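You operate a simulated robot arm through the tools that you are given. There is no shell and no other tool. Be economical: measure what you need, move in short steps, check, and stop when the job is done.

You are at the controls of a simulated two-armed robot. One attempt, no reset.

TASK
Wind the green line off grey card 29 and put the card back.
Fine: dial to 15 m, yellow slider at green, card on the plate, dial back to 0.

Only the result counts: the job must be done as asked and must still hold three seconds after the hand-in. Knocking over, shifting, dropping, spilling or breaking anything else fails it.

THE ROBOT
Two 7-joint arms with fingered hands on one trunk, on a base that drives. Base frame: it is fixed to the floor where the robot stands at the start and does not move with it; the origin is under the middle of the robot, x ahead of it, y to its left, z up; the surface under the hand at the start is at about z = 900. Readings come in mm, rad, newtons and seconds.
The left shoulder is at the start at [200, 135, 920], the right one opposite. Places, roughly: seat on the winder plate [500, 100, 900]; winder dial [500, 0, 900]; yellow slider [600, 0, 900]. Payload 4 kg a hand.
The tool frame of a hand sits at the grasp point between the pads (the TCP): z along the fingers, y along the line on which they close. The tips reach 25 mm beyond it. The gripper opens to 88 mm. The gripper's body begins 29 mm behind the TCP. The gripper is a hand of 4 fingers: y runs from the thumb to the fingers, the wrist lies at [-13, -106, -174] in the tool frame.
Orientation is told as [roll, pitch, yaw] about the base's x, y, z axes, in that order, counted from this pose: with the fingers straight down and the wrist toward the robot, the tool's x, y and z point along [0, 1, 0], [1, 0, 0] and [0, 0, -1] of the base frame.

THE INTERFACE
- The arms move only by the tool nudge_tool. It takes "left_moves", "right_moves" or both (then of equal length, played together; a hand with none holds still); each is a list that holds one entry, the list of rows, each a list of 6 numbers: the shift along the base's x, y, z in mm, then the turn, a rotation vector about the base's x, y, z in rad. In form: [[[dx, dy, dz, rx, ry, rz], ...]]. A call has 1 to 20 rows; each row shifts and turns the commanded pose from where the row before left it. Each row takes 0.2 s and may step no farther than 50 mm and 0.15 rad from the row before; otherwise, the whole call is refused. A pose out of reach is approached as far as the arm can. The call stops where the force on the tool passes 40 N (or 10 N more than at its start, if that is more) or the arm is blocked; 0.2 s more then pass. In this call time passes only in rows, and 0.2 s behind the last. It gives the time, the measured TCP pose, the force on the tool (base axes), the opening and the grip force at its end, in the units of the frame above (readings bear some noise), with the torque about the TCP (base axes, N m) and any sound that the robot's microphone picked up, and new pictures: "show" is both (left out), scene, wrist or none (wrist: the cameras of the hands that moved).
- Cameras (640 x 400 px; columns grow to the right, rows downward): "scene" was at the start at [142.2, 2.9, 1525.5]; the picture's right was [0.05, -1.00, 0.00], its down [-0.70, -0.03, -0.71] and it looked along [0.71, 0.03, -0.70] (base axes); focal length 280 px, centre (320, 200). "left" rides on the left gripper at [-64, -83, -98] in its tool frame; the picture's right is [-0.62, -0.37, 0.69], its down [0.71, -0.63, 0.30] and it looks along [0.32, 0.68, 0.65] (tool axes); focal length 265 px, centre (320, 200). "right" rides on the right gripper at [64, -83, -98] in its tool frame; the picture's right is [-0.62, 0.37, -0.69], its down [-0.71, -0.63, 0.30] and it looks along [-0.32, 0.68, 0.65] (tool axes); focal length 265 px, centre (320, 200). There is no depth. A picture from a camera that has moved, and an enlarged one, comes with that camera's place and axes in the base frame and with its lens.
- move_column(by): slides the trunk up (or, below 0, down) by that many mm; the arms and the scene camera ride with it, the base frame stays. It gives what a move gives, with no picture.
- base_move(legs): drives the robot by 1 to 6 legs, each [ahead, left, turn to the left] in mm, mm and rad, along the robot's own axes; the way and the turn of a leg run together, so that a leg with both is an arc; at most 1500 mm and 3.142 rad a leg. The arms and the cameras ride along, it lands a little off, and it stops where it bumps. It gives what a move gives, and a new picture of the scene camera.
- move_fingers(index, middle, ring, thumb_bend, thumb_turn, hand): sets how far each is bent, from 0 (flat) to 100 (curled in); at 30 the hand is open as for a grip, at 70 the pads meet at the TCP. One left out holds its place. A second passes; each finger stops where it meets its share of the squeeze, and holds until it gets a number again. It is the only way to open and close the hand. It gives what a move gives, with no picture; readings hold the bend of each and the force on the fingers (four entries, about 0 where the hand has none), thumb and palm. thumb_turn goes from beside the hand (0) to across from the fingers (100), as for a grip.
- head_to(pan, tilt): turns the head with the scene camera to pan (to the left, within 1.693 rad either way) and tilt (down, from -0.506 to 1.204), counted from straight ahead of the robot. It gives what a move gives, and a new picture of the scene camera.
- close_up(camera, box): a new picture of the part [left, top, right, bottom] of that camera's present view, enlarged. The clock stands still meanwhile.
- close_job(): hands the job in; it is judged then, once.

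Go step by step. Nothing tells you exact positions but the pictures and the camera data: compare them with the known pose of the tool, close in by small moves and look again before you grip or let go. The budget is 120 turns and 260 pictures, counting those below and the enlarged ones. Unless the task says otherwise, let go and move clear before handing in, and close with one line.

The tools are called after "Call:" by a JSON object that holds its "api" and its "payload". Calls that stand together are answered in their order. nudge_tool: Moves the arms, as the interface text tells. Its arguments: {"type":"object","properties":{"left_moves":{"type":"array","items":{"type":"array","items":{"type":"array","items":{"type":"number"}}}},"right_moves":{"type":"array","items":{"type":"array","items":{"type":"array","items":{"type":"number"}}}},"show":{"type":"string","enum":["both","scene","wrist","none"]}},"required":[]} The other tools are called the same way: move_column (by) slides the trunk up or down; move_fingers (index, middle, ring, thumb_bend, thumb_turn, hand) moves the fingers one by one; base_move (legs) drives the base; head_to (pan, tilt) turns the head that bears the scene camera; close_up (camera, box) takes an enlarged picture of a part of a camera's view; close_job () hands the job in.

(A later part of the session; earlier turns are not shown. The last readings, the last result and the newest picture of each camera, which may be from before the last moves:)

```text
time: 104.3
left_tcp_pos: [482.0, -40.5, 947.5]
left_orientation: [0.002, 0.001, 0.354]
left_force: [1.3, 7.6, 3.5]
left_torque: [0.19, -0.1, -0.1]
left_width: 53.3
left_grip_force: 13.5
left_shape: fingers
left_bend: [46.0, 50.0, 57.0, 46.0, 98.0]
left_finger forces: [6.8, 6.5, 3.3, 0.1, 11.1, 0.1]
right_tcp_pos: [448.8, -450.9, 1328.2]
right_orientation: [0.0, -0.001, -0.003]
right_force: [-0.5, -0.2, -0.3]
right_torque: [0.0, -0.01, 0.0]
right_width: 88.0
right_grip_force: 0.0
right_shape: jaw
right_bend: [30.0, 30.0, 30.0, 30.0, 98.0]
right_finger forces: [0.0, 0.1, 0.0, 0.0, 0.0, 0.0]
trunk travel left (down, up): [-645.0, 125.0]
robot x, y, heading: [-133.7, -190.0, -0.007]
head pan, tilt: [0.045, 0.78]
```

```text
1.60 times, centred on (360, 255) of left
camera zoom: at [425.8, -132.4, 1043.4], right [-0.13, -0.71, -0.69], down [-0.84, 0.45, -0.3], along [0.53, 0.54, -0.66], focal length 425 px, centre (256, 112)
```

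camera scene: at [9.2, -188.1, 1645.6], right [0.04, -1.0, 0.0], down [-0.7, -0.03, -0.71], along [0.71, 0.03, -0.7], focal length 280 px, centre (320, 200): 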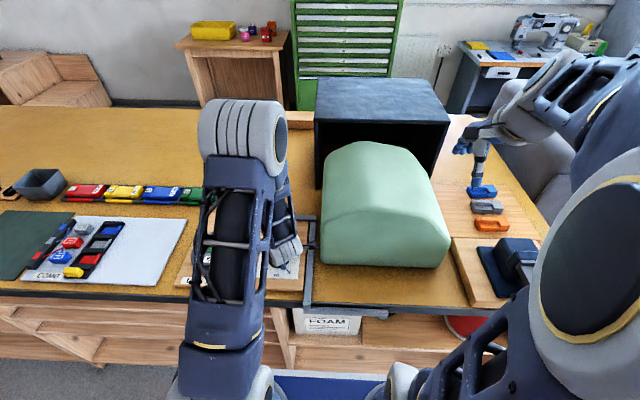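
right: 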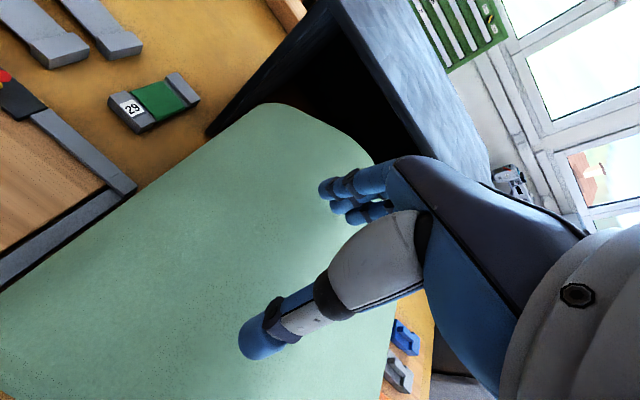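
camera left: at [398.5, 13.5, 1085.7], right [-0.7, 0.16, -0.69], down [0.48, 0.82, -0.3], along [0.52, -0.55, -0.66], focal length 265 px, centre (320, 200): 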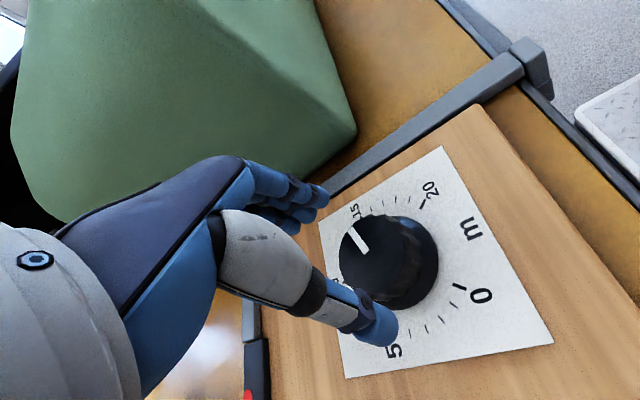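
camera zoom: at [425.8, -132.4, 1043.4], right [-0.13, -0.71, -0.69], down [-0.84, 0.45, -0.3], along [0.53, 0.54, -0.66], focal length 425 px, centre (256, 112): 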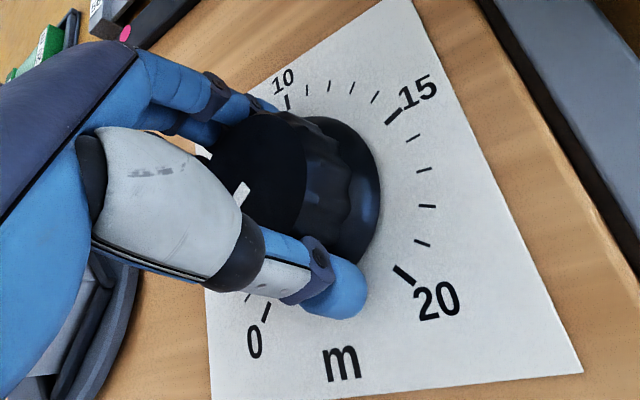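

Call:
{"api": "nudge_tool", "payload": {"left_moves": [[[0, 0, 0, 0, 0, 0.07], [0, 0, 0, 0, 0, 0.06]]], "show": "none"}}

Call:
{"api": "move_fingers", "payload": {"hand": "left", "index": 30, "middle": 30, "ring": 30, "thumb_bend": 30}}

Call:
{"api": "nudge_tool", "payload": {"left_moves": [[[0, 0, 40, 0, 0, 0], [-10, 30, 30, 0, 0, -0.14], [-5, 40, 10, 0, 0, -0.14], [0, 45, 0, 0, 0, -0.14], [0, 45, 0, 0, 0, -0.1]]], "show": "none"}}

Call:
{"api": "close_up", "payload": {"camera": "scene", "box": [170, 180, 320, 290]}}

Call:
{"api": "close_up", "payload": {"camera": "scene", "box": [250, 235, 310, 285]}}

```text
time: 104.9
left_tcp_pos: [481.3, -40.6, 945.7]
left_orientation: [0.001, 0.005, 0.485]
left_force: [2.4, 10.2, 2.6]
left_torque: [0.28, -0.09, -0.07]
left_width: 53.2
left_grip_force: 14.6
left_shape: fingers
left_bend: [46.0, 50.0, 56.0, 46.0, 99.0]
left_finger forces: [7.4, 7.5, 4.0, 0.1, 10.0, 0.0]
right_tcp_pos: [448.6, -450.5, 1326.7]
right_orientation: [0.001, 0.0, -0.003]
right_force: [0.1, 0.4, -0.2]
right_torque: [-0.01, -0.02, -0.02]
right_width: 87.5
right_grip_force: 0.1
right_shape: jaw
right_bend: [30.0, 30.0, 30.0, 30.0, 98.0]
right_finger forces: [0.0, 0.0, 0.1, 0.0, 0.1, 0.1]
trunk travel left (down, up): [-645.0, 125.0]
robot x, y, heading: [-132.5, -190.8, -0.003]
head pan, tilt: [0.045, 0.78]
```

```text
time: 105.9
left_tcp_pos: [481.5, -42.9, 945.3]
left_orientation: [0.0, 0.004, 0.48]
left_force: [0.9, -0.4, -0.3]
left_torque: [-0.03, -0.03, 0.01]
left_width: 84.3
left_grip_force: 0.2
left_shape: fingers
left_bend: [30.0, 30.0, 30.0, 30.0, 98.0]
left_finger forces: [0.1, 0.0, 0.0, 0.1, 0.0, 0.0]
right_tcp_pos: [448.9, -451.7, 1328.3]
right_orientation: [0.0, 0.0, -0.003]
right_force: [0.4, -0.1, 0.1]
right_torque: [0.02, 0.01, 0.02]
right_width: 87.7
right_grip_force: 0.1
right_shape: jaw
right_bend: [30.0, 30.0, 30.0, 30.0, 98.0]
right_finger forces: [0.0, 0.0, 0.0, 0.0, 0.0, 0.0]
trunk travel left (down, up): [-645.0, 125.0]
robot x, y, heading: [-133.0, -190.7, -0.003]
head pan, tilt: [0.045, 0.78]
```

```text
time: 107.1
left_tcp_pos: [468.1, 115.6, 1025.9]
left_orientation: [0.001, 0.003, -0.042]
left_force: [-0.2, 0.1, 0.4]
left_torque: [0.04, -0.01, 0.04]
left_width: 84.6
left_grip_force: 0.1
left_shape: fingers
left_bend: [30.0, 30.0, 30.0, 30.0, 98.0]
left_finger forces: [0.0, 0.0, 0.0, 0.0, 0.0, 0.0]
right_tcp_pos: [448.8, -452.2, 1326.7]
right_orientation: [0.0, -0.001, -0.006]
right_force: [-0.3, -0.4, -0.3]
right_torque: [0.04, 0.01, -0.02]
right_width: 87.7
right_grip_force: 0.1
right_shape: jaw
right_bend: [30.0, 30.0, 30.0, 30.0, 98.0]
right_finger forces: [0.0, 0.0, 0.0, 0.0, 0.1, 0.0]
trunk travel left (down, up): [-645.0, 125.0]
robot x, y, heading: [-132.7, -190.0, -0.009]
head pan, tilt: [0.045, 0.78]
```

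```text
3.64 times, centred on (245, 235) of scene
camera zoom: at [9.6, -189.3, 1645.5], right [0.04, -1.0, 0.0], down [-0.7, -0.03, -0.71], along [0.71, 0.03, -0.7], focal length 1017 px, centre (593, 73)
```

zoom: 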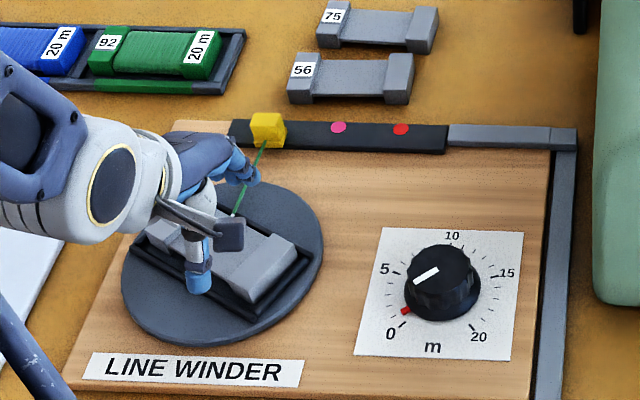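

```text
8.00 times, centred on (280, 260) of scene
camera zoom: at [9.6, -189.3, 1645.5], right [0.04, -1.0, 0.0], down [-0.7, -0.03, -0.71], along [0.71, 0.03, -0.7], focal length 2238 px, centre (640, -280)
```

zoom: 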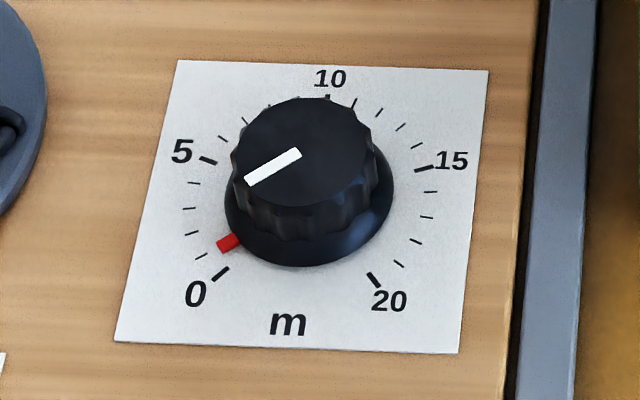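

The dial is at about 1, with a little more to go. I'll return and finish the turn to 0.

Call:
{"api": "nudge_tool", "payload": {"left_moves": [[[3, -40, 0, 0, 0, 0.06], [3, -40, 0, 0, 0, 0.06], [4, -40, -10, 0, 0, 0.06], [4, -37, -31, 0, 0, 0.02], [0, 0, -20, 0, 0, 0], [0, 0, -19, 0, 0, 0]]], "show": "none"}}

Call:
{"api": "close_up", "payload": {"camera": "left", "box": [240, 130, 480, 380]}}

```text
time: 108.5
left_tcp_pos: [480.3, -41.3, 944.2]
left_orientation: [0.001, 0.005, 0.161]
left_force: [-0.6, -0.5, 0.1]
left_torque: [-0.03, 0.01, -0.03]
left_width: 84.2
left_grip_force: 0.0
left_shape: fingers
left_bend: [30.0, 30.0, 30.0, 30.0, 98.0]
left_finger forces: [0.1, 0.0, 0.0, 0.1, 0.1, 0.0]
right_tcp_pos: [449.0, -451.5, 1327.2]
right_orientation: [0.0, -0.001, -0.004]
right_force: [0.0, -0.6, 0.8]
right_torque: [0.0, -0.01, 0.03]
right_width: 87.6
right_grip_force: 0.0
right_shape: jaw
right_bend: [30.0, 30.0, 30.0, 30.0, 98.0]
right_finger forces: [0.0, 0.1, 0.0, 0.0, 0.0, 0.0]
trunk travel left (down, up): [-645.0, 125.0]
robot x, y, heading: [-133.8, -190.9, -0.005]
head pan, tilt: [0.045, 0.78]
```

```text
1.60 times, centred on (360, 255) of left
camera zoom: at [409.1, -120.2, 1042.6], right [-0.27, -0.67, -0.69], down [-0.74, 0.6, -0.3], along [0.62, 0.43, -0.66], focal length 425 px, centre (256, 112)
```

zoom: 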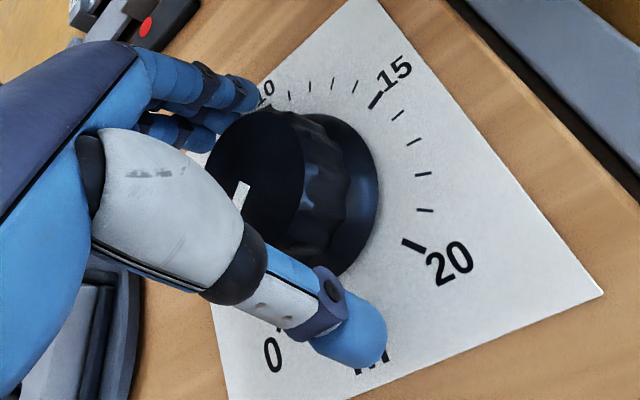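

Call:
{"api": "move_fingers", "payload": {"hand": "left", "index": 60, "middle": 60, "ring": 60, "thumb_bend": 60}}

Call:
{"api": "nudge_tool", "payload": {"left_moves": [[[0, 0, 0, 0, 0, 0.07], [0, 0, 0, 0, 0, 0.07], [0, 0, 0, 0, 0, 0.07], [0, 0, 0, 0, 0, 0.06]]], "show": "none"}}

Call:
{"api": "close_up", "payload": {"camera": "left", "box": [240, 130, 480, 380]}}

```text
time: 109.5
left_tcp_pos: [481.9, -40.6, 944.8]
left_orientation: [0.002, 0.001, 0.164]
left_force: [6.7, 4.8, 0.2]
left_torque: [0.16, -0.19, 0.02]
left_width: 53.4
left_grip_force: 15.2
left_shape: fingers
left_bend: [47.0, 50.0, 56.0, 46.0, 97.0]
left_finger forces: [8.6, 7.4, 2.5, 0.1, 11.6, 0.1]
right_tcp_pos: [448.7, -451.0, 1328.1]
right_orientation: [-0.001, 0.001, -0.003]
right_force: [0.8, -0.2, 0.3]
right_torque: [0.0, 0.01, 0.03]
right_width: 87.8
right_grip_force: 0.1
right_shape: jaw
right_bend: [30.0, 30.0, 30.0, 30.0, 98.0]
right_finger forces: [0.1, 0.0, 0.1, 0.0, 0.0, 0.0]
trunk travel left (down, up): [-645.0, 125.0]
robot x, y, heading: [-133.6, -189.0, -0.005]
head pan, tilt: [0.045, 0.78]
```

```text
time: 110.5
left_tcp_pos: [481.3, -41.0, 945.1]
left_orientation: [0.001, 0.005, 0.431]
left_force: [7.2, -0.5, -0.4]
left_torque: [0.04, -0.22, -0.4]
left_width: 53.7
left_grip_force: 14.5
left_shape: fingers
left_bend: [47.0, 50.0, 56.0, 46.0, 98.0]
left_finger forces: [7.9, 7.7, 1.9, 0.0, 12.0, 0.0]
right_tcp_pos: [448.8, -450.0, 1327.9]
right_orientation: [0.001, 0.002, -0.003]
right_force: [-0.3, -0.5, -0.6]
right_torque: [-0.03, 0.01, -0.02]
right_width: 88.0
right_grip_force: 0.1
right_shape: jaw
right_bend: [30.0, 30.0, 30.0, 30.0, 98.0]
right_finger forces: [0.0, 0.1, 0.1, 0.0, 0.1, 0.0]
trunk travel left (down, up): [-645.0, 125.0]
robot x, y, heading: [-134.1, -191.1, -0.004]
head pan, tilt: [0.045, 0.78]
```

```text
1.60 times, centred on (360, 255) of left
camera zoom: at [432.4, -135.6, 1043.2], right [-0.08, -0.72, -0.69], down [-0.87, 0.39, -0.3], along [0.48, 0.58, -0.66], focal length 425 px, centre (256, 112)
```

zoom: 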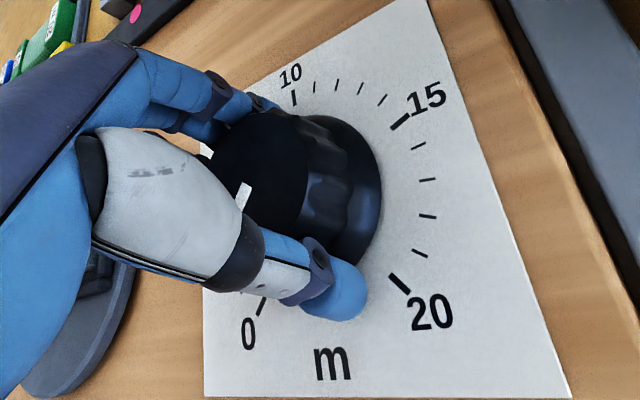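

A torque of -0.4 N·m suggests the zero stop has been reached. I'll release and check.

Call:
{"api": "move_fingers", "payload": {"hand": "left", "index": 30, "middle": 30, "ring": 30, "thumb_bend": 30}}

Call:
{"api": "nudge_tool", "payload": {"left_moves": [[[0, 0, 40, 0, 0, 0], [-15, 30, 40, 0, 0, -0.14], [-10, 30, 35, 0, 0, -0.14], [-20, 20, 30, 0, 0, -0.1], [-20, 20, 30, 0, 0, -0.05]]], "show": "none"}}

Call:
{"api": "close_up", "payload": {"camera": "scene", "box": [170, 180, 320, 290]}}

Call:
{"api": "close_up", "payload": {"camera": "scene", "box": [250, 235, 310, 285]}}

Call:
{"api": "close_up", "payload": {"camera": "left", "box": [240, 60, 640, 400]}}

```text
time: 111.5
left_tcp_pos: [480.1, -41.6, 945.6]
left_orientation: [0.002, 0.002, 0.432]
left_force: [-0.7, 0.6, 0.4]
left_torque: [-0.03, 0.0, 0.0]
left_width: 84.3
left_grip_force: 0.0
left_shape: fingers
left_bend: [30.0, 30.0, 30.0, 30.0, 98.0]
left_finger forces: [0.1, 0.0, 0.0, 0.1, 0.0, 0.0]
right_tcp_pos: [448.7, -451.3, 1328.3]
right_orientation: [0.0, 0.0, -0.004]
right_force: [1.3, -0.5, 0.1]
right_torque: [0.03, 0.0, 0.0]
right_width: 87.7
right_grip_force: 0.0
right_shape: jaw
right_bend: [30.0, 30.0, 30.0, 30.0, 98.0]
right_finger forces: [0.1, 0.0, 0.0, 0.0, 0.1, 0.1]
trunk travel left (down, up): [-645.0, 125.0]
robot x, y, heading: [-131.8, -191.7, -0.001]
head pan, tilt: [0.045, 0.78]
```

```text
refused: row 2 steps farther than a row can; nothing moved
```

```text
3.64 times, centred on (245, 235) of scene
camera zoom: at [9.4, -188.4, 1645.5], right [0.04, -1.0, 0.0], down [-0.7, -0.03, -0.71], along [0.71, 0.03, -0.7], focal length 1017 px, centre (593, 73)
```

zoom: 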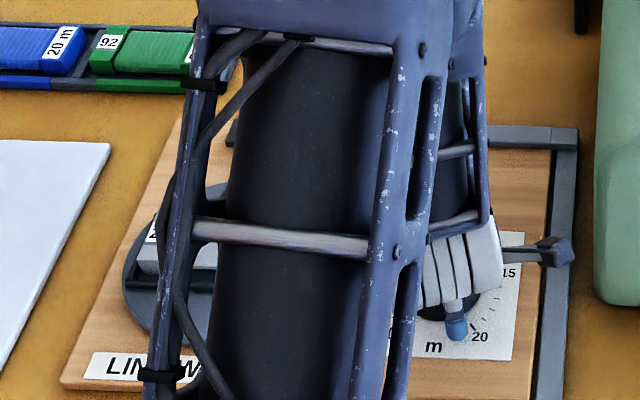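

```text
8.00 times, centred on (280, 260) of scene
camera zoom: at [9.4, -188.4, 1645.5], right [0.04, -1.0, 0.0], down [-0.7, -0.03, -0.71], along [0.71, 0.03, -0.7], focal length 2238 px, centre (640, -280)
```

zoom: 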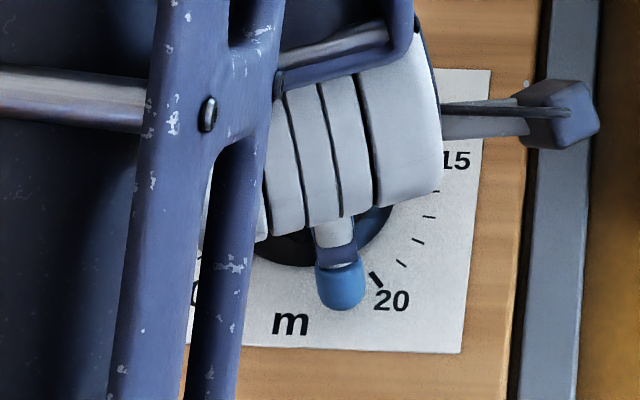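

```text
1.18 times, centred on (440, 230) of left
camera zoom: at [432.1, -135.2, 1043.2], right [-0.08, -0.72, -0.69], down [-0.87, 0.39, -0.3], along [0.48, 0.58, -0.66], focal length 312 px, centre (179, 165)
```

zoom: 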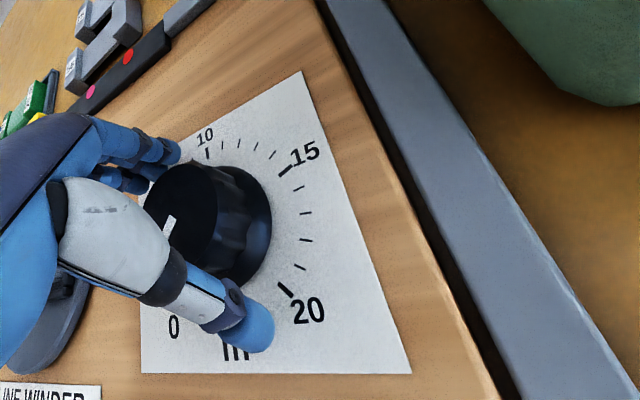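

Call:
{"api": "nudge_tool", "payload": {"left_moves": [[[0, 0, 45, 0, 0, 0], [0, 20, 40, 0, 0, -0.1], [0, 40, 20, 0, 0, -0.12], [0, 45, 10, 0, 0, -0.12], [5, 45, 10, 0, 0, -0.09]]], "show": "none"}}

Call:
{"api": "close_up", "payload": {"camera": "scene", "box": [170, 180, 320, 290]}}

Call:
{"api": "close_up", "payload": {"camera": "scene", "box": [250, 235, 310, 285]}}

Call:
{"api": "close_up", "payload": {"camera": "left", "box": [240, 60, 640, 400]}}

```text
time: 112.7
left_tcp_pos: [482.3, 111.1, 1070.6]
left_orientation: [0.0, 0.003, 0.0]
left_force: [-1.0, -0.2, 1.1]
left_torque: [-0.04, -0.04, 0.03]
left_width: 84.6
left_grip_force: 0.1
left_shape: fingers
left_bend: [30.0, 30.0, 30.0, 30.0, 98.0]
left_finger forces: [0.1, 0.0, 0.1, 0.0, 0.0, 0.0]
right_tcp_pos: [447.7, -450.2, 1329.2]
right_orientation: [-0.002, -0.001, -0.004]
right_force: [-0.4, -0.3, 0.9]
right_torque: [-0.01, 0.0, -0.01]
right_width: 87.7
right_grip_force: 0.1
right_shape: jaw
right_bend: [30.0, 30.0, 30.0, 30.0, 98.0]
right_finger forces: [0.1, 0.0, 0.0, 0.1, 0.0, 0.0]
trunk travel left (down, up): [-645.0, 125.0]
robot x, y, heading: [-131.6, -191.3, 0.001]
head pan, tilt: [0.045, 0.78]
```

```text
3.64 times, centred on (245, 235) of scene
camera zoom: at [8.1, -187.1, 1645.6], right [0.04, -1.0, 0.0], down [-0.7, -0.03, -0.71], along [0.71, 0.03, -0.7], focal length 1017 px, centre (593, 73)
```

zoom: 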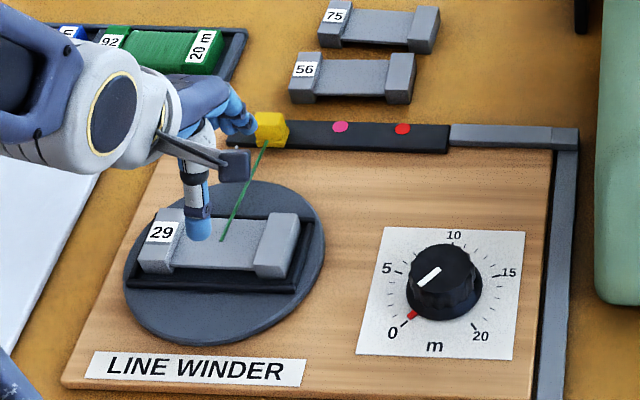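

```text
8.00 times, centred on (280, 260) of scene
camera zoom: at [8.1, -187.1, 1645.6], right [0.04, -1.0, 0.0], down [-0.7, -0.03, -0.71], along [0.71, 0.03, -0.7], focal length 2238 px, centre (640, -280)
```

zoom: 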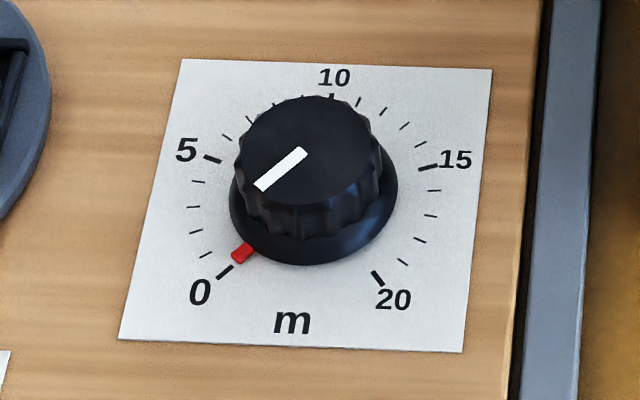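

```text
1.18 times, centred on (440, 230) of left
camera zoom: at [400.0, 45.8, 1168.6], right [-0.37, -0.62, -0.69], down [-0.63, 0.72, -0.3], along [0.68, 0.32, -0.66], focal length 312 px, centre (179, 165)
```

zoom: 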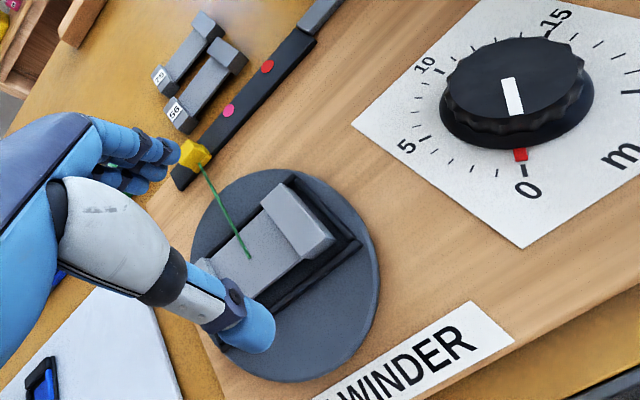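

The dial is at 0 and card 29 is bare. Next I'll position over the card to pick it up.

Call:
{"api": "nudge_tool", "payload": {"left_moves": [[[9, 15, -10, 0, 0, 0.03], [9, 15, -10, 0, 0, 0]]], "show": "wrist"}}

Call:
{"api": "close_up", "payload": {"camera": "left", "box": [300, 150, 540, 350]}}

Call:
{"api": "close_up", "payload": {"camera": "scene", "box": [192, 220, 262, 275]}}

```text
time: 113.3
left_tcp_pos: [502.2, 139.8, 1049.4]
left_orientation: [0.0, 0.004, 0.032]
left_force: [-0.3, 1.1, 0.6]
left_torque: [0.02, 0.02, -0.05]
left_width: 84.7
left_grip_force: 0.0
left_shape: fingers
left_bend: [30.0, 30.0, 30.0, 30.0, 98.0]
left_finger forces: [0.0, 0.0, 0.0, 0.1, 0.0, 0.1]
right_tcp_pos: [448.7, -450.5, 1327.3]
right_orientation: [0.0, -0.001, -0.004]
right_force: [0.3, -0.2, 0.1]
right_torque: [0.01, 0.0, 0.03]
right_width: 87.6
right_grip_force: 0.0
right_shape: jaw
right_bend: [30.0, 30.0, 30.0, 30.0, 98.0]
right_finger forces: [0.1, 0.0, 0.0, 0.0, 0.0, 0.0]
trunk travel left (down, up): [-645.0, 125.0]
robot x, y, heading: [-133.0, -192.6, -0.002]
head pan, tilt: [0.045, 0.78]
camera left: at [421.3, 71.3, 1147.3], right [-0.35, -0.63, -0.69], down [-0.65, 0.7, -0.3], along [0.67, 0.35, -0.66], focal length 265 px, centre (320, 200)
```

left: 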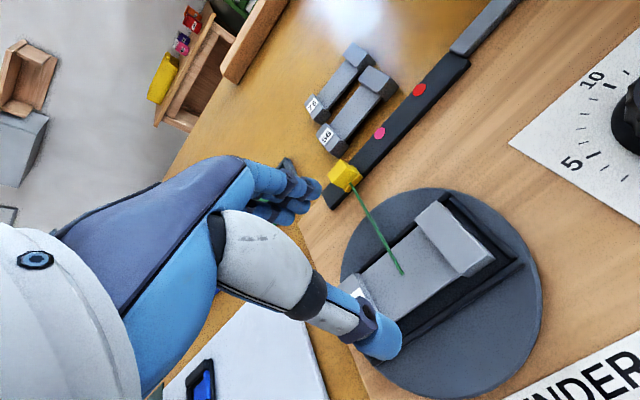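

```text
2.00 times, centred on (420, 250) of left
camera zoom: at [421.3, 71.3, 1147.3], right [-0.35, -0.63, -0.69], down [-0.65, 0.7, -0.3], along [0.67, 0.35, -0.66], focal length 531 px, centre (120, 100)
```

zoom: 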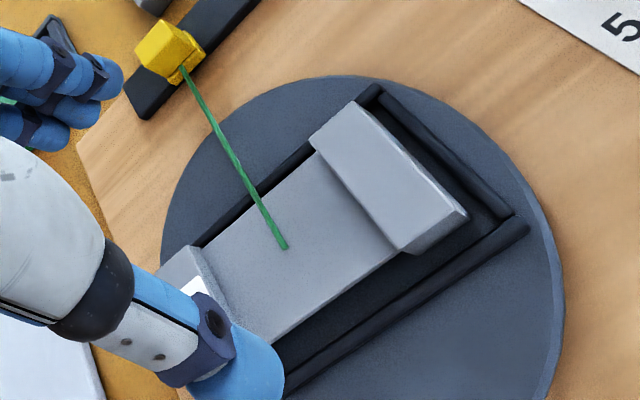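

```text
7.27 times, centred on (227, 248) of scene
camera zoom: at [9.3, -188.6, 1645.6], right [0.04, -1.0, 0.0], down [-0.7, -0.03, -0.71], along [0.71, 0.03, -0.7], focal length 2034 px, centre (996, -146)
```

zoom: 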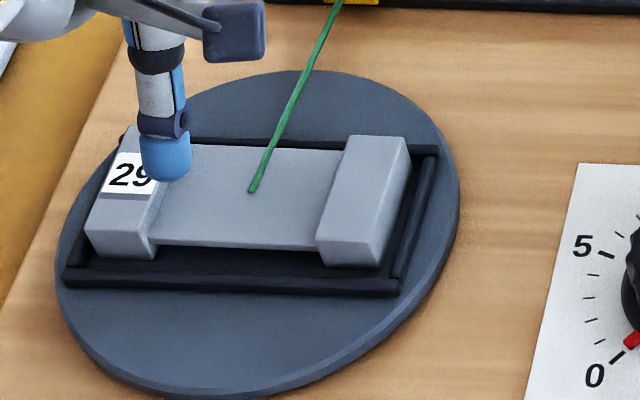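

The bare core is 48 mm wide and centred at about (501,144). I'll descend with tips just above the frame and grip.

Call:
{"api": "nudge_tool", "payload": {"left_moves": [[[-1, 4, -40, 0, 0, 0], [0, 0, -30, 0, 0, 0], [0, 0, -15, 0, 0, 0]]], "show": "none"}}

Call:
{"api": "close_up", "payload": {"camera": "scene", "box": [192, 220, 262, 275]}}

Call:
{"api": "close_up", "payload": {"camera": "left", "box": [240, 130, 480, 380]}}

```text
time: 114.1
left_tcp_pos: [500.4, 143.4, 966.0]
left_orientation: [0.002, 0.004, 0.03]
left_force: [0.0, -0.5, 0.9]
left_torque: [-0.01, 0.0, -0.02]
left_width: 84.3
left_grip_force: 0.2
left_shape: fingers
left_bend: [30.0, 30.0, 30.0, 30.0, 98.0]
left_finger forces: [0.1, 0.0, 0.0, 0.0, 0.1, 0.0]
right_tcp_pos: [448.3, -449.3, 1327.5]
right_orientation: [0.0, 0.0, -0.003]
right_force: [-0.1, 0.6, -0.5]
right_torque: [0.0, -0.03, -0.03]
right_width: 87.7
right_grip_force: 0.0
right_shape: jaw
right_bend: [30.0, 30.0, 30.0, 30.0, 98.0]
right_finger forces: [0.0, 0.1, 0.1, 0.1, 0.0, 0.0]
trunk travel left (down, up): [-645.0, 125.0]
robot x, y, heading: [-132.7, -190.7, -0.003]
head pan, tilt: [0.045, 0.78]
```

```text
7.27 times, centred on (227, 248) of scene
camera zoom: at [9.3, -188.5, 1645.6], right [0.04, -1.0, 0.0], down [-0.7, -0.03, -0.71], along [0.71, 0.03, -0.7], focal length 2034 px, centre (996, -146)
```

zoom: 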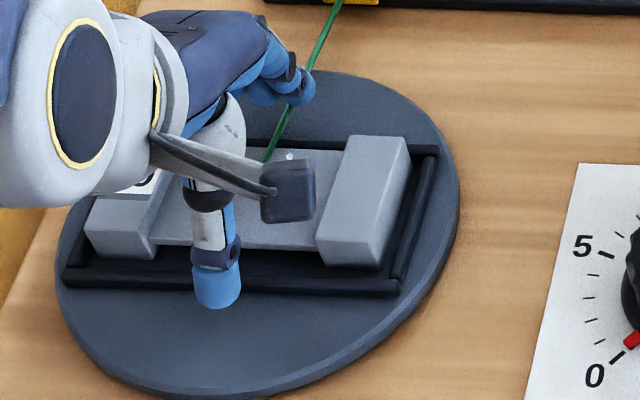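

```text
1.60 times, centred on (360, 255) of left
camera zoom: at [419.9, 74.5, 1064.5], right [-0.35, -0.63, -0.69], down [-0.65, 0.7, -0.3], along [0.67, 0.35, -0.66], focal length 425 px, centre (256, 112)
```

zoom: 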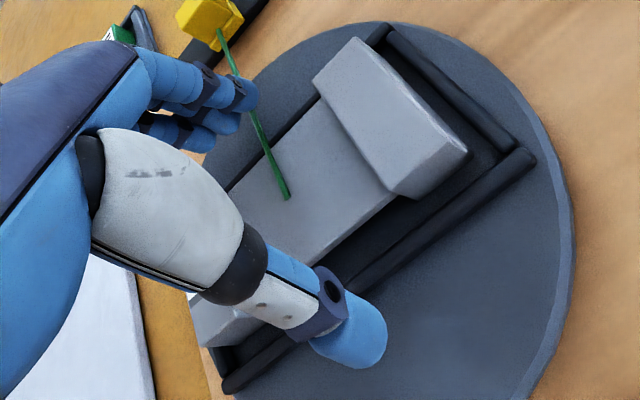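

Call:
{"api": "nudge_tool", "payload": {"left_moves": [[[0.5, 0, -3.5, 0, 0, 0]]], "show": "none"}}

Call:
{"api": "move_fingers", "payload": {"hand": "left", "index": 56, "middle": 56, "ring": 56, "thumb_bend": 56}}

Call:
{"api": "close_up", "payload": {"camera": "scene", "box": [192, 220, 262, 275]}}

Call:
{"api": "close_up", "payload": {"camera": "left", "box": [240, 130, 480, 380]}}

```text
time: 114.5
left_tcp_pos: [501.8, 144.0, 962.5]
left_orientation: [0.002, 0.005, 0.03]
left_force: [0.1, 0.1, -0.2]
left_torque: [-0.02, -0.02, 0.01]
left_width: 84.6
left_grip_force: 0.0
left_shape: fingers
left_bend: [30.0, 30.0, 30.0, 30.0, 98.0]
left_finger forces: [0.0, 0.1, 0.0, 0.1, 0.0, 0.0]
right_tcp_pos: [448.6, -450.9, 1328.5]
right_orientation: [-0.002, -0.001, -0.004]
right_force: [-0.1, 0.0, 0.6]
right_torque: [0.0, 0.0, -0.01]
right_width: 87.8
right_grip_force: 0.0
right_shape: jaw
right_bend: [30.0, 30.0, 30.0, 30.0, 98.0]
right_finger forces: [0.0, 0.1, 0.0, 0.1, 0.1, 0.1]
trunk travel left (down, up): [-645.0, 125.0]
robot x, y, heading: [-134.5, -191.7, -0.005]
head pan, tilt: [0.045, 0.78]
```

```text
time: 115.5
left_tcp_pos: [501.4, 143.5, 964.7]
left_orientation: [0.002, 0.001, 0.031]
left_force: [2.8, 0.5, 7.9]
left_torque: [0.05, -0.02, -0.04]
left_width: 41.2
left_grip_force: 6.7
left_shape: fingers
left_bend: [52.0, 52.0, 55.0, 50.0, 97.0]
left_finger forces: [2.7, 3.1, 2.7, 0.0, 5.8, 0.0]
right_tcp_pos: [449.2, -451.1, 1328.9]
right_orientation: [-0.001, 0.0, -0.005]
right_force: [-0.6, 0.0, 0.1]
right_torque: [0.02, -0.03, 0.0]
right_width: 87.6
right_grip_force: 0.1
right_shape: jaw
right_bend: [30.0, 30.0, 30.0, 30.0, 98.0]
right_finger forces: [0.1, 0.1, 0.0, 0.1, 0.0, 0.0]
trunk travel left (down, up): [-645.0, 125.0]
robot x, y, heading: [-133.1, -189.8, 0.0]
head pan, tilt: [0.045, 0.78]
```

```text
7.27 times, centred on (227, 248) of scene
camera zoom: at [9.4, -188.5, 1645.6], right [0.04, -1.0, 0.0], down [-0.7, -0.03, -0.71], along [0.71, 0.03, -0.7], focal length 2034 px, centre (996, -146)
```

zoom: 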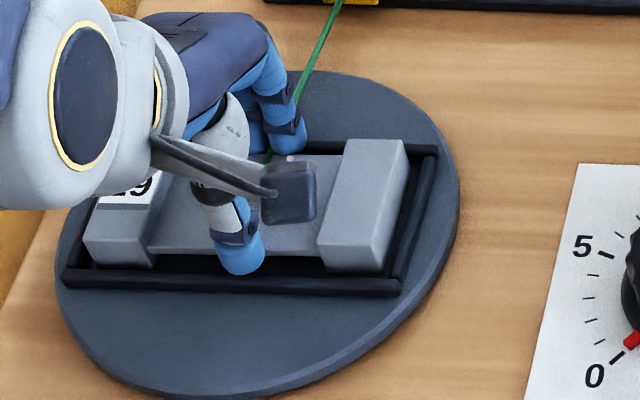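

```text
1.60 times, centred on (360, 255) of left
camera zoom: at [421.3, 75.4, 1061.7], right [-0.35, -0.63, -0.69], down [-0.65, 0.7, -0.3], along [0.67, 0.35, -0.65], focal length 425 px, centre (256, 112)
```

zoom: 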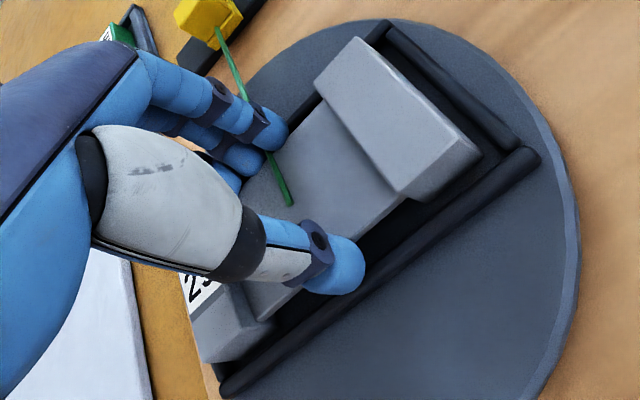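

Call:
{"api": "move_fingers", "payload": {"hand": "left", "index": 64, "middle": 64, "ring": 64, "thumb_bend": 62}}

Call:
{"api": "nudge_tool", "payload": {"left_moves": [[[0, 0, 6, 0, 0, 0], [0, 0, 8, 0, 0, 0]]], "show": "none"}}

Call:
{"api": "close_up", "payload": {"camera": "scene", "box": [192, 220, 262, 275]}}

Call:
{"api": "close_up", "payload": {"camera": "left", "box": [240, 130, 480, 380]}}

```text
time: 116.5
left_tcp_pos: [502.4, 142.5, 964.9]
left_orientation: [0.001, 0.001, 0.03]
left_force: [7.7, -0.1, 14.7]
left_torque: [0.05, -0.06, -0.16]
left_width: 38.9
left_grip_force: 15.0
left_shape: fingers
left_bend: [55.0, 57.0, 59.0, 50.0, 97.0]
left_finger forces: [6.2, 6.5, 5.2, 0.0, 11.3, 0.0]
right_tcp_pos: [448.0, -451.0, 1327.6]
right_orientation: [0.0, -0.001, -0.002]
right_force: [-0.1, 0.6, 0.4]
right_torque: [0.01, 0.01, 0.04]
right_width: 87.7
right_grip_force: 0.0
right_shape: jaw
right_bend: [30.0, 30.0, 30.0, 30.0, 98.0]
right_finger forces: [0.0, 0.0, 0.0, 0.0, 0.0, 0.0]
trunk travel left (down, up): [-645.0, 125.0]
robot x, y, heading: [-135.6, -189.9, -0.009]
head pan, tilt: [0.045, 0.78]
```

```text
time: 117.1
left_tcp_pos: [501.6, 143.0, 975.7]
left_orientation: [0.001, 0.007, 0.031]
left_force: [3.3, 0.5, 0.9]
left_torque: [-0.03, -0.07, -0.01]
left_width: 13.8
left_grip_force: 2.0
left_shape: fingers
left_bend: [64.0, 60.0, 64.0, 62.0, 97.0]
left_finger forces: [0.1, 3.6, 0.1, 0.0, 0.0, 0.0]
right_tcp_pos: [448.1, -450.0, 1328.2]
right_orientation: [0.0, 0.0, -0.004]
right_force: [-0.5, 0.0, 0.3]
right_torque: [0.03, 0.0, 0.01]
right_width: 87.4
right_grip_force: 0.2
right_shape: jaw
right_bend: [30.0, 30.0, 30.0, 30.0, 98.0]
right_finger forces: [0.1, 0.0, 0.0, 0.0, 0.1, 0.0]
trunk travel left (down, up): [-645.0, 125.0]
robot x, y, heading: [-131.2, -192.2, -0.004]
head pan, tilt: [0.045, 0.78]
```

```text
7.27 times, centred on (227, 248) of scene
camera zoom: at [9.6, -188.4, 1645.4], right [0.04, -1.0, 0.0], down [-0.7, -0.03, -0.71], along [0.71, 0.03, -0.7], focal length 2034 px, centre (996, -146)
```

zoom: 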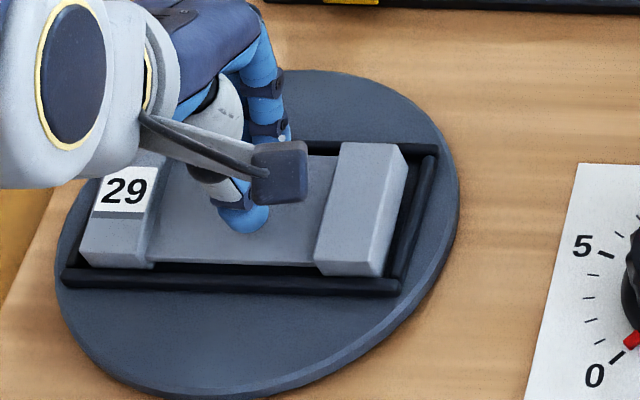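

```text
1.60 times, centred on (360, 255) of left
camera zoom: at [420.5, 74.9, 1074.0], right [-0.35, -0.63, -0.69], down [-0.65, 0.69, -0.3], along [0.67, 0.35, -0.66], focal length 425 px, centre (256, 112)
```

zoom: 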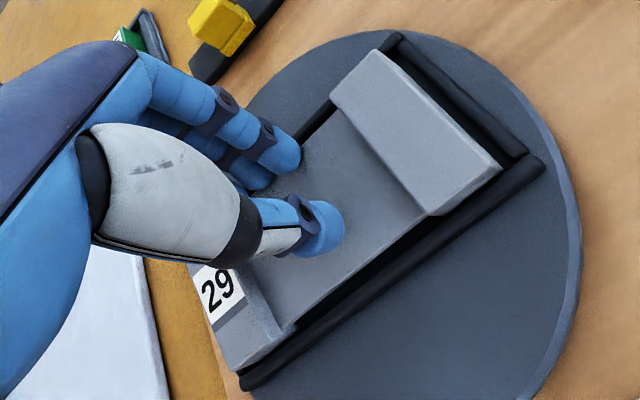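

The tips slid off the low core, and the frame stops them going deeper. The end blocks stand taller, so I'll open, shift to the right-hand block and pinch that instead.

Call:
{"api": "nudge_tool", "payload": {"left_moves": [[[0, 0, 35, 0, 0, 0]]], "show": "none"}}

Call:
{"api": "move_fingers", "payload": {"hand": "left", "index": 32, "middle": 32, "ring": 32, "thumb_bend": 32}}

Call:
{"api": "nudge_tool", "payload": {"left_moves": [[[0, -46, 0, 0, 0, 0]]], "show": "wrist"}}

Call:
{"api": "close_up", "payload": {"camera": "scene", "box": [192, 220, 262, 275]}}

Call:
{"api": "close_up", "payload": {"camera": "left", "box": [240, 130, 480, 380]}}

```text
time: 117.5
left_tcp_pos: [502.5, 143.2, 1010.4]
left_orientation: [0.001, 0.007, 0.031]
left_force: [-0.3, 0.0, 0.1]
left_torque: [0.03, 0.01, 0.0]
left_width: 13.9
left_grip_force: 0.1
left_shape: fingers
left_bend: [64.0, 64.0, 64.0, 62.0, 97.0]
left_finger forces: [0.1, 0.0, 0.0, 0.0, 0.0, 0.0]
right_tcp_pos: [448.7, -451.7, 1328.1]
right_orientation: [0.0, -0.002, -0.003]
right_force: [0.2, 0.1, -0.3]
right_torque: [0.0, 0.01, 0.02]
right_width: 87.8
right_grip_force: 0.0
right_shape: jaw
right_bend: [30.0, 30.0, 30.0, 30.0, 98.0]
right_finger forces: [0.0, 0.1, 0.0, 0.0, 0.1, 0.0]
trunk travel left (down, up): [-645.0, 125.0]
robot x, y, heading: [-131.5, -189.7, -0.003]
head pan, tilt: [0.045, 0.78]
```

```text
time: 118.5
left_tcp_pos: [500.1, 143.6, 1011.7]
left_orientation: [0.0, 0.005, 0.03]
left_force: [0.4, -0.4, 0.0]
left_torque: [0.02, -0.02, 0.0]
left_width: 80.3
left_grip_force: 0.0
left_shape: fingers
left_bend: [32.0, 32.0, 32.0, 32.0, 97.0]
left_finger forces: [0.1, 0.0, 0.0, 0.0, 0.1, 0.0]
right_tcp_pos: [448.1, -451.5, 1328.1]
right_orientation: [0.0, -0.001, -0.004]
right_force: [-0.3, 0.0, 0.0]
right_torque: [-0.02, -0.03, 0.0]
right_width: 87.6
right_grip_force: 0.0
right_shape: jaw
right_bend: [30.0, 30.0, 30.0, 30.0, 98.0]
right_finger forces: [0.0, 0.1, 0.0, 0.0, 0.0, 0.0]
trunk travel left (down, up): [-645.0, 125.0]
robot x, y, heading: [-132.1, -190.6, 0.0]
head pan, tilt: [0.045, 0.78]
```

```text
time: 118.9
left_tcp_pos: [501.0, 98.7, 1011.6]
left_orientation: [0.002, 0.005, 0.033]
left_force: [0.6, 0.6, 0.5]
left_torque: [-0.03, -0.01, -0.01]
left_width: 80.2
left_grip_force: 0.0
left_shape: fingers
left_bend: [32.0, 32.0, 32.0, 32.0, 97.0]
left_finger forces: [0.1, 0.1, 0.0, 0.0, 0.0, 0.0]
right_tcp_pos: [449.8, -451.2, 1328.3]
right_orientation: [-0.002, 0.0, -0.005]
right_force: [-0.6, 0.8, 0.6]
right_torque: [-0.01, -0.03, 0.0]
right_width: 87.9
right_grip_force: 0.0
right_shape: jaw
right_bend: [30.0, 30.0, 30.0, 30.0, 98.0]
right_finger forces: [0.0, 0.0, 0.0, 0.1, 0.0, 0.0]
trunk travel left (down, up): [-645.0, 125.0]
robot x, y, heading: [-133.3, -187.8, -0.003]
head pan, tilt: [0.045, 0.78]
camera left: at [421.1, 29.6, 1109.0], right [-0.35, -0.63, -0.69], down [-0.65, 0.69, -0.3], along [0.67, 0.35, -0.66], focal length 265 px, centre (320, 200)
```

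left: 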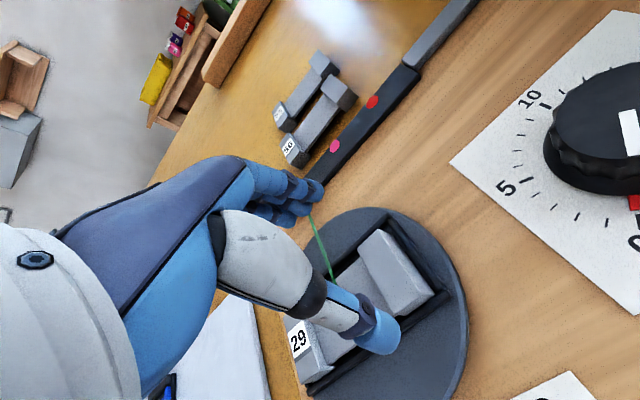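

```text
7.27 times, centred on (227, 248) of scene
camera zoom: at [9.3, -187.8, 1645.5], right [0.04, -1.0, 0.0], down [-0.7, -0.03, -0.71], along [0.71, 0.03, -0.7], focal length 2034 px, centre (996, -146)
```

zoom: 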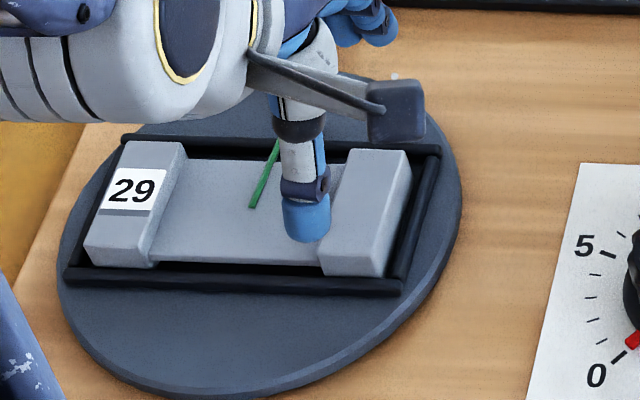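

```text
1.60 times, centred on (360, 255) of left
camera zoom: at [421.1, 29.6, 1109.0], right [-0.35, -0.63, -0.69], down [-0.65, 0.69, -0.3], along [0.67, 0.35, -0.66], focal length 425 px, centre (256, 112)
```

zoom: 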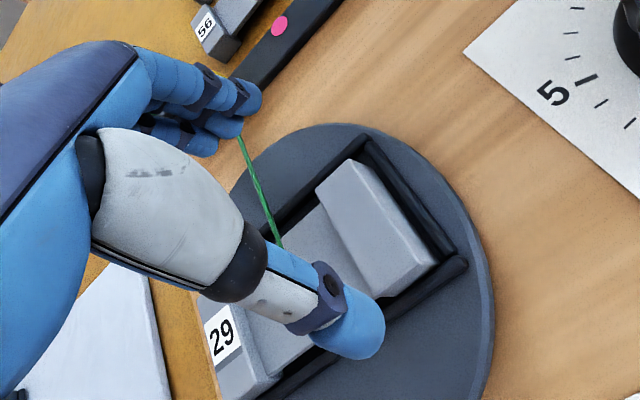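

The right block's centre is at about (488,92). I'll align there and descend.

Call:
{"api": "nudge_tool", "payload": {"left_moves": [[[-12.5, -4, -15, 0, 0, 0], [0, 0, -20, 0, 0, 0], [0, 0, -13, 0, 0, 0]]], "show": "none"}}

Call:
{"api": "close_up", "payload": {"camera": "scene", "box": [192, 220, 262, 275]}}

Call:
{"api": "close_up", "payload": {"camera": "left", "box": [240, 130, 480, 380]}}

```text
time: 119.7
left_tcp_pos: [489.6, 94.1, 963.6]
left_orientation: [0.002, 0.006, 0.031]
left_force: [-0.4, -0.3, -0.6]
left_torque: [0.0, 0.01, -0.01]
left_width: 80.0
left_grip_force: 0.1
left_shape: fingers
left_bend: [32.0, 32.0, 32.0, 32.0, 97.0]
left_finger forces: [0.0, 0.1, 0.0, 0.0, 0.0, 0.0]
right_tcp_pos: [447.7, -451.7, 1327.4]
right_orientation: [0.002, 0.002, -0.003]
right_force: [0.3, -1.0, 0.2]
right_torque: [-0.01, -0.01, -0.03]
right_width: 87.8
right_grip_force: 0.1
right_shape: jaw
right_bend: [30.0, 30.0, 30.0, 30.0, 98.0]
right_finger forces: [0.1, 0.0, 0.1, 0.1, 0.1, 0.0]
trunk travel left (down, up): [-645.0, 125.0]
robot x, y, heading: [-133.9, -192.0, -0.006]
head pan, tilt: [0.045, 0.78]
```

```text
7.27 times, centred on (227, 248) of scene
camera zoom: at [9.3, -188.5, 1645.6], right [0.04, -1.0, 0.0], down [-0.7, -0.03, -0.71], along [0.71, 0.03, -0.7], focal length 2034 px, centre (996, -146)
```

zoom: 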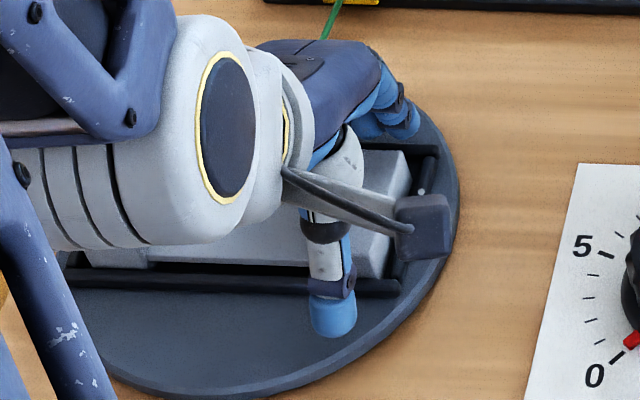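

```text
1.60 times, centred on (360, 255) of left
camera zoom: at [409.3, 26.4, 1061.4], right [-0.35, -0.63, -0.69], down [-0.65, 0.69, -0.3], along [0.67, 0.35, -0.66], focal length 425 px, centre (256, 112)
```

zoom: 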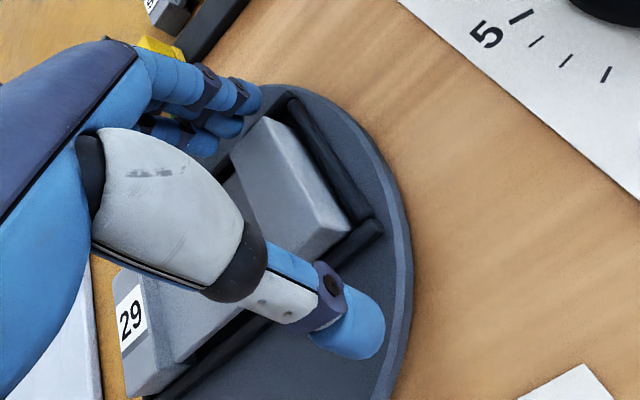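

Call:
{"api": "nudge_tool", "payload": {"left_moves": [[[0, -5, -1.5, 0, 0, 0]]], "show": "none"}}

Call:
{"api": "move_fingers", "payload": {"hand": "left", "index": 60, "middle": 60, "ring": 60, "thumb_bend": 60}}

Call:
{"api": "close_up", "payload": {"camera": "scene", "box": [192, 220, 262, 275]}}

Call:
{"api": "close_up", "payload": {"camera": "left", "box": [240, 130, 480, 380]}}

```text
time: 120.1
left_tcp_pos: [489.5, 89.6, 962.5]
left_orientation: [0.001, 0.004, 0.029]
left_force: [-0.4, 0.9, 0.2]
left_torque: [0.01, -0.04, 0.03]
left_width: 80.5
left_grip_force: 0.1
left_shape: fingers
left_bend: [32.0, 32.0, 32.0, 32.0, 97.0]
left_finger forces: [0.0, 0.0, 0.0, 0.0, 0.0, 0.1]
right_tcp_pos: [447.9, -451.1, 1329.1]
right_orientation: [0.0, 0.0, -0.003]
right_force: [0.3, 0.1, 1.4]
right_torque: [0.0, 0.02, -0.02]
right_width: 88.0
right_grip_force: 0.1
right_shape: jaw
right_bend: [30.0, 30.0, 30.0, 30.0, 98.0]
right_finger forces: [0.0, 0.0, 0.0, 0.1, 0.1, 0.1]
trunk travel left (down, up): [-645.0, 125.0]
robot x, y, heading: [-131.5, -193.0, -0.002]
head pan, tilt: [0.045, 0.78]
```

```text
time: 121.1
left_tcp_pos: [490.6, 89.7, 961.4]
left_orientation: [-0.001, 0.005, 0.03]
left_force: [0.2, -2.2, -0.1]
left_torque: [-0.05, -0.04, -0.05]
left_width: 20.0
left_grip_force: 0.9
left_shape: fingers
left_bend: [60.0, 61.0, 58.0, 60.0, 97.0]
left_finger forces: [0.0, 0.5, 1.7, 0.0, 0.0, 0.1]
right_tcp_pos: [448.5, -451.8, 1327.4]
right_orientation: [0.002, 0.001, -0.004]
right_force: [0.0, -0.3, 0.0]
right_torque: [0.0, 0.0, -0.02]
right_width: 87.9
right_grip_force: 0.1
right_shape: jaw
right_bend: [30.0, 30.0, 30.0, 30.0, 98.0]
right_finger forces: [0.0, 0.1, 0.1, 0.1, 0.0, 0.0]
trunk travel left (down, up): [-645.0, 125.0]
robot x, y, heading: [-134.8, -189.2, -0.003]
head pan, tilt: [0.045, 0.78]
```

```text
7.27 times, centred on (227, 248) of scene
camera zoom: at [9.5, -188.5, 1645.5], right [0.04, -1.0, 0.0], down [-0.7, -0.03, -0.71], along [0.71, 0.03, -0.7], focal length 2034 px, centre (996, -146)
```

zoom: 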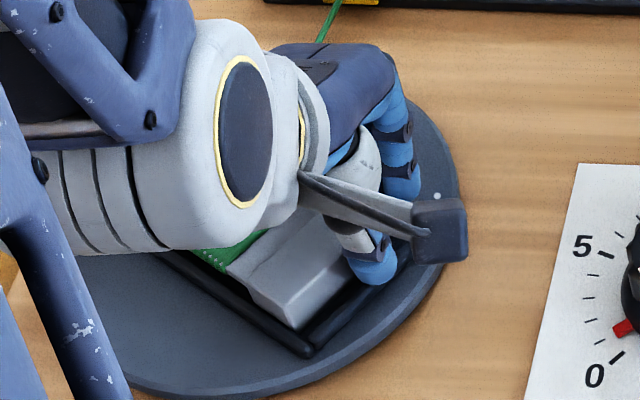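

```text
1.60 times, centred on (360, 255) of left
camera zoom: at [409.0, 21.1, 1059.9], right [-0.35, -0.63, -0.69], down [-0.65, 0.69, -0.3], along [0.67, 0.35, -0.66], focal length 425 px, centre (256, 112)
```

zoom: 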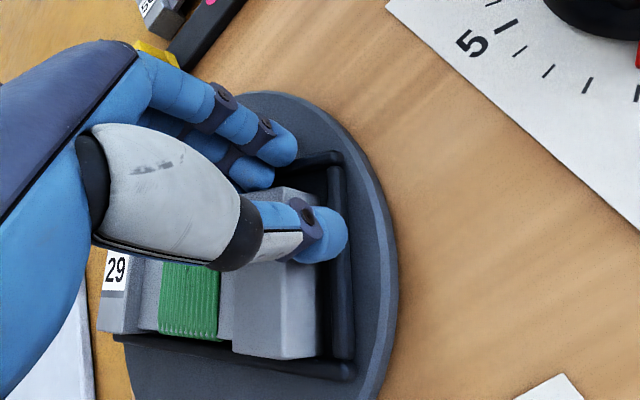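

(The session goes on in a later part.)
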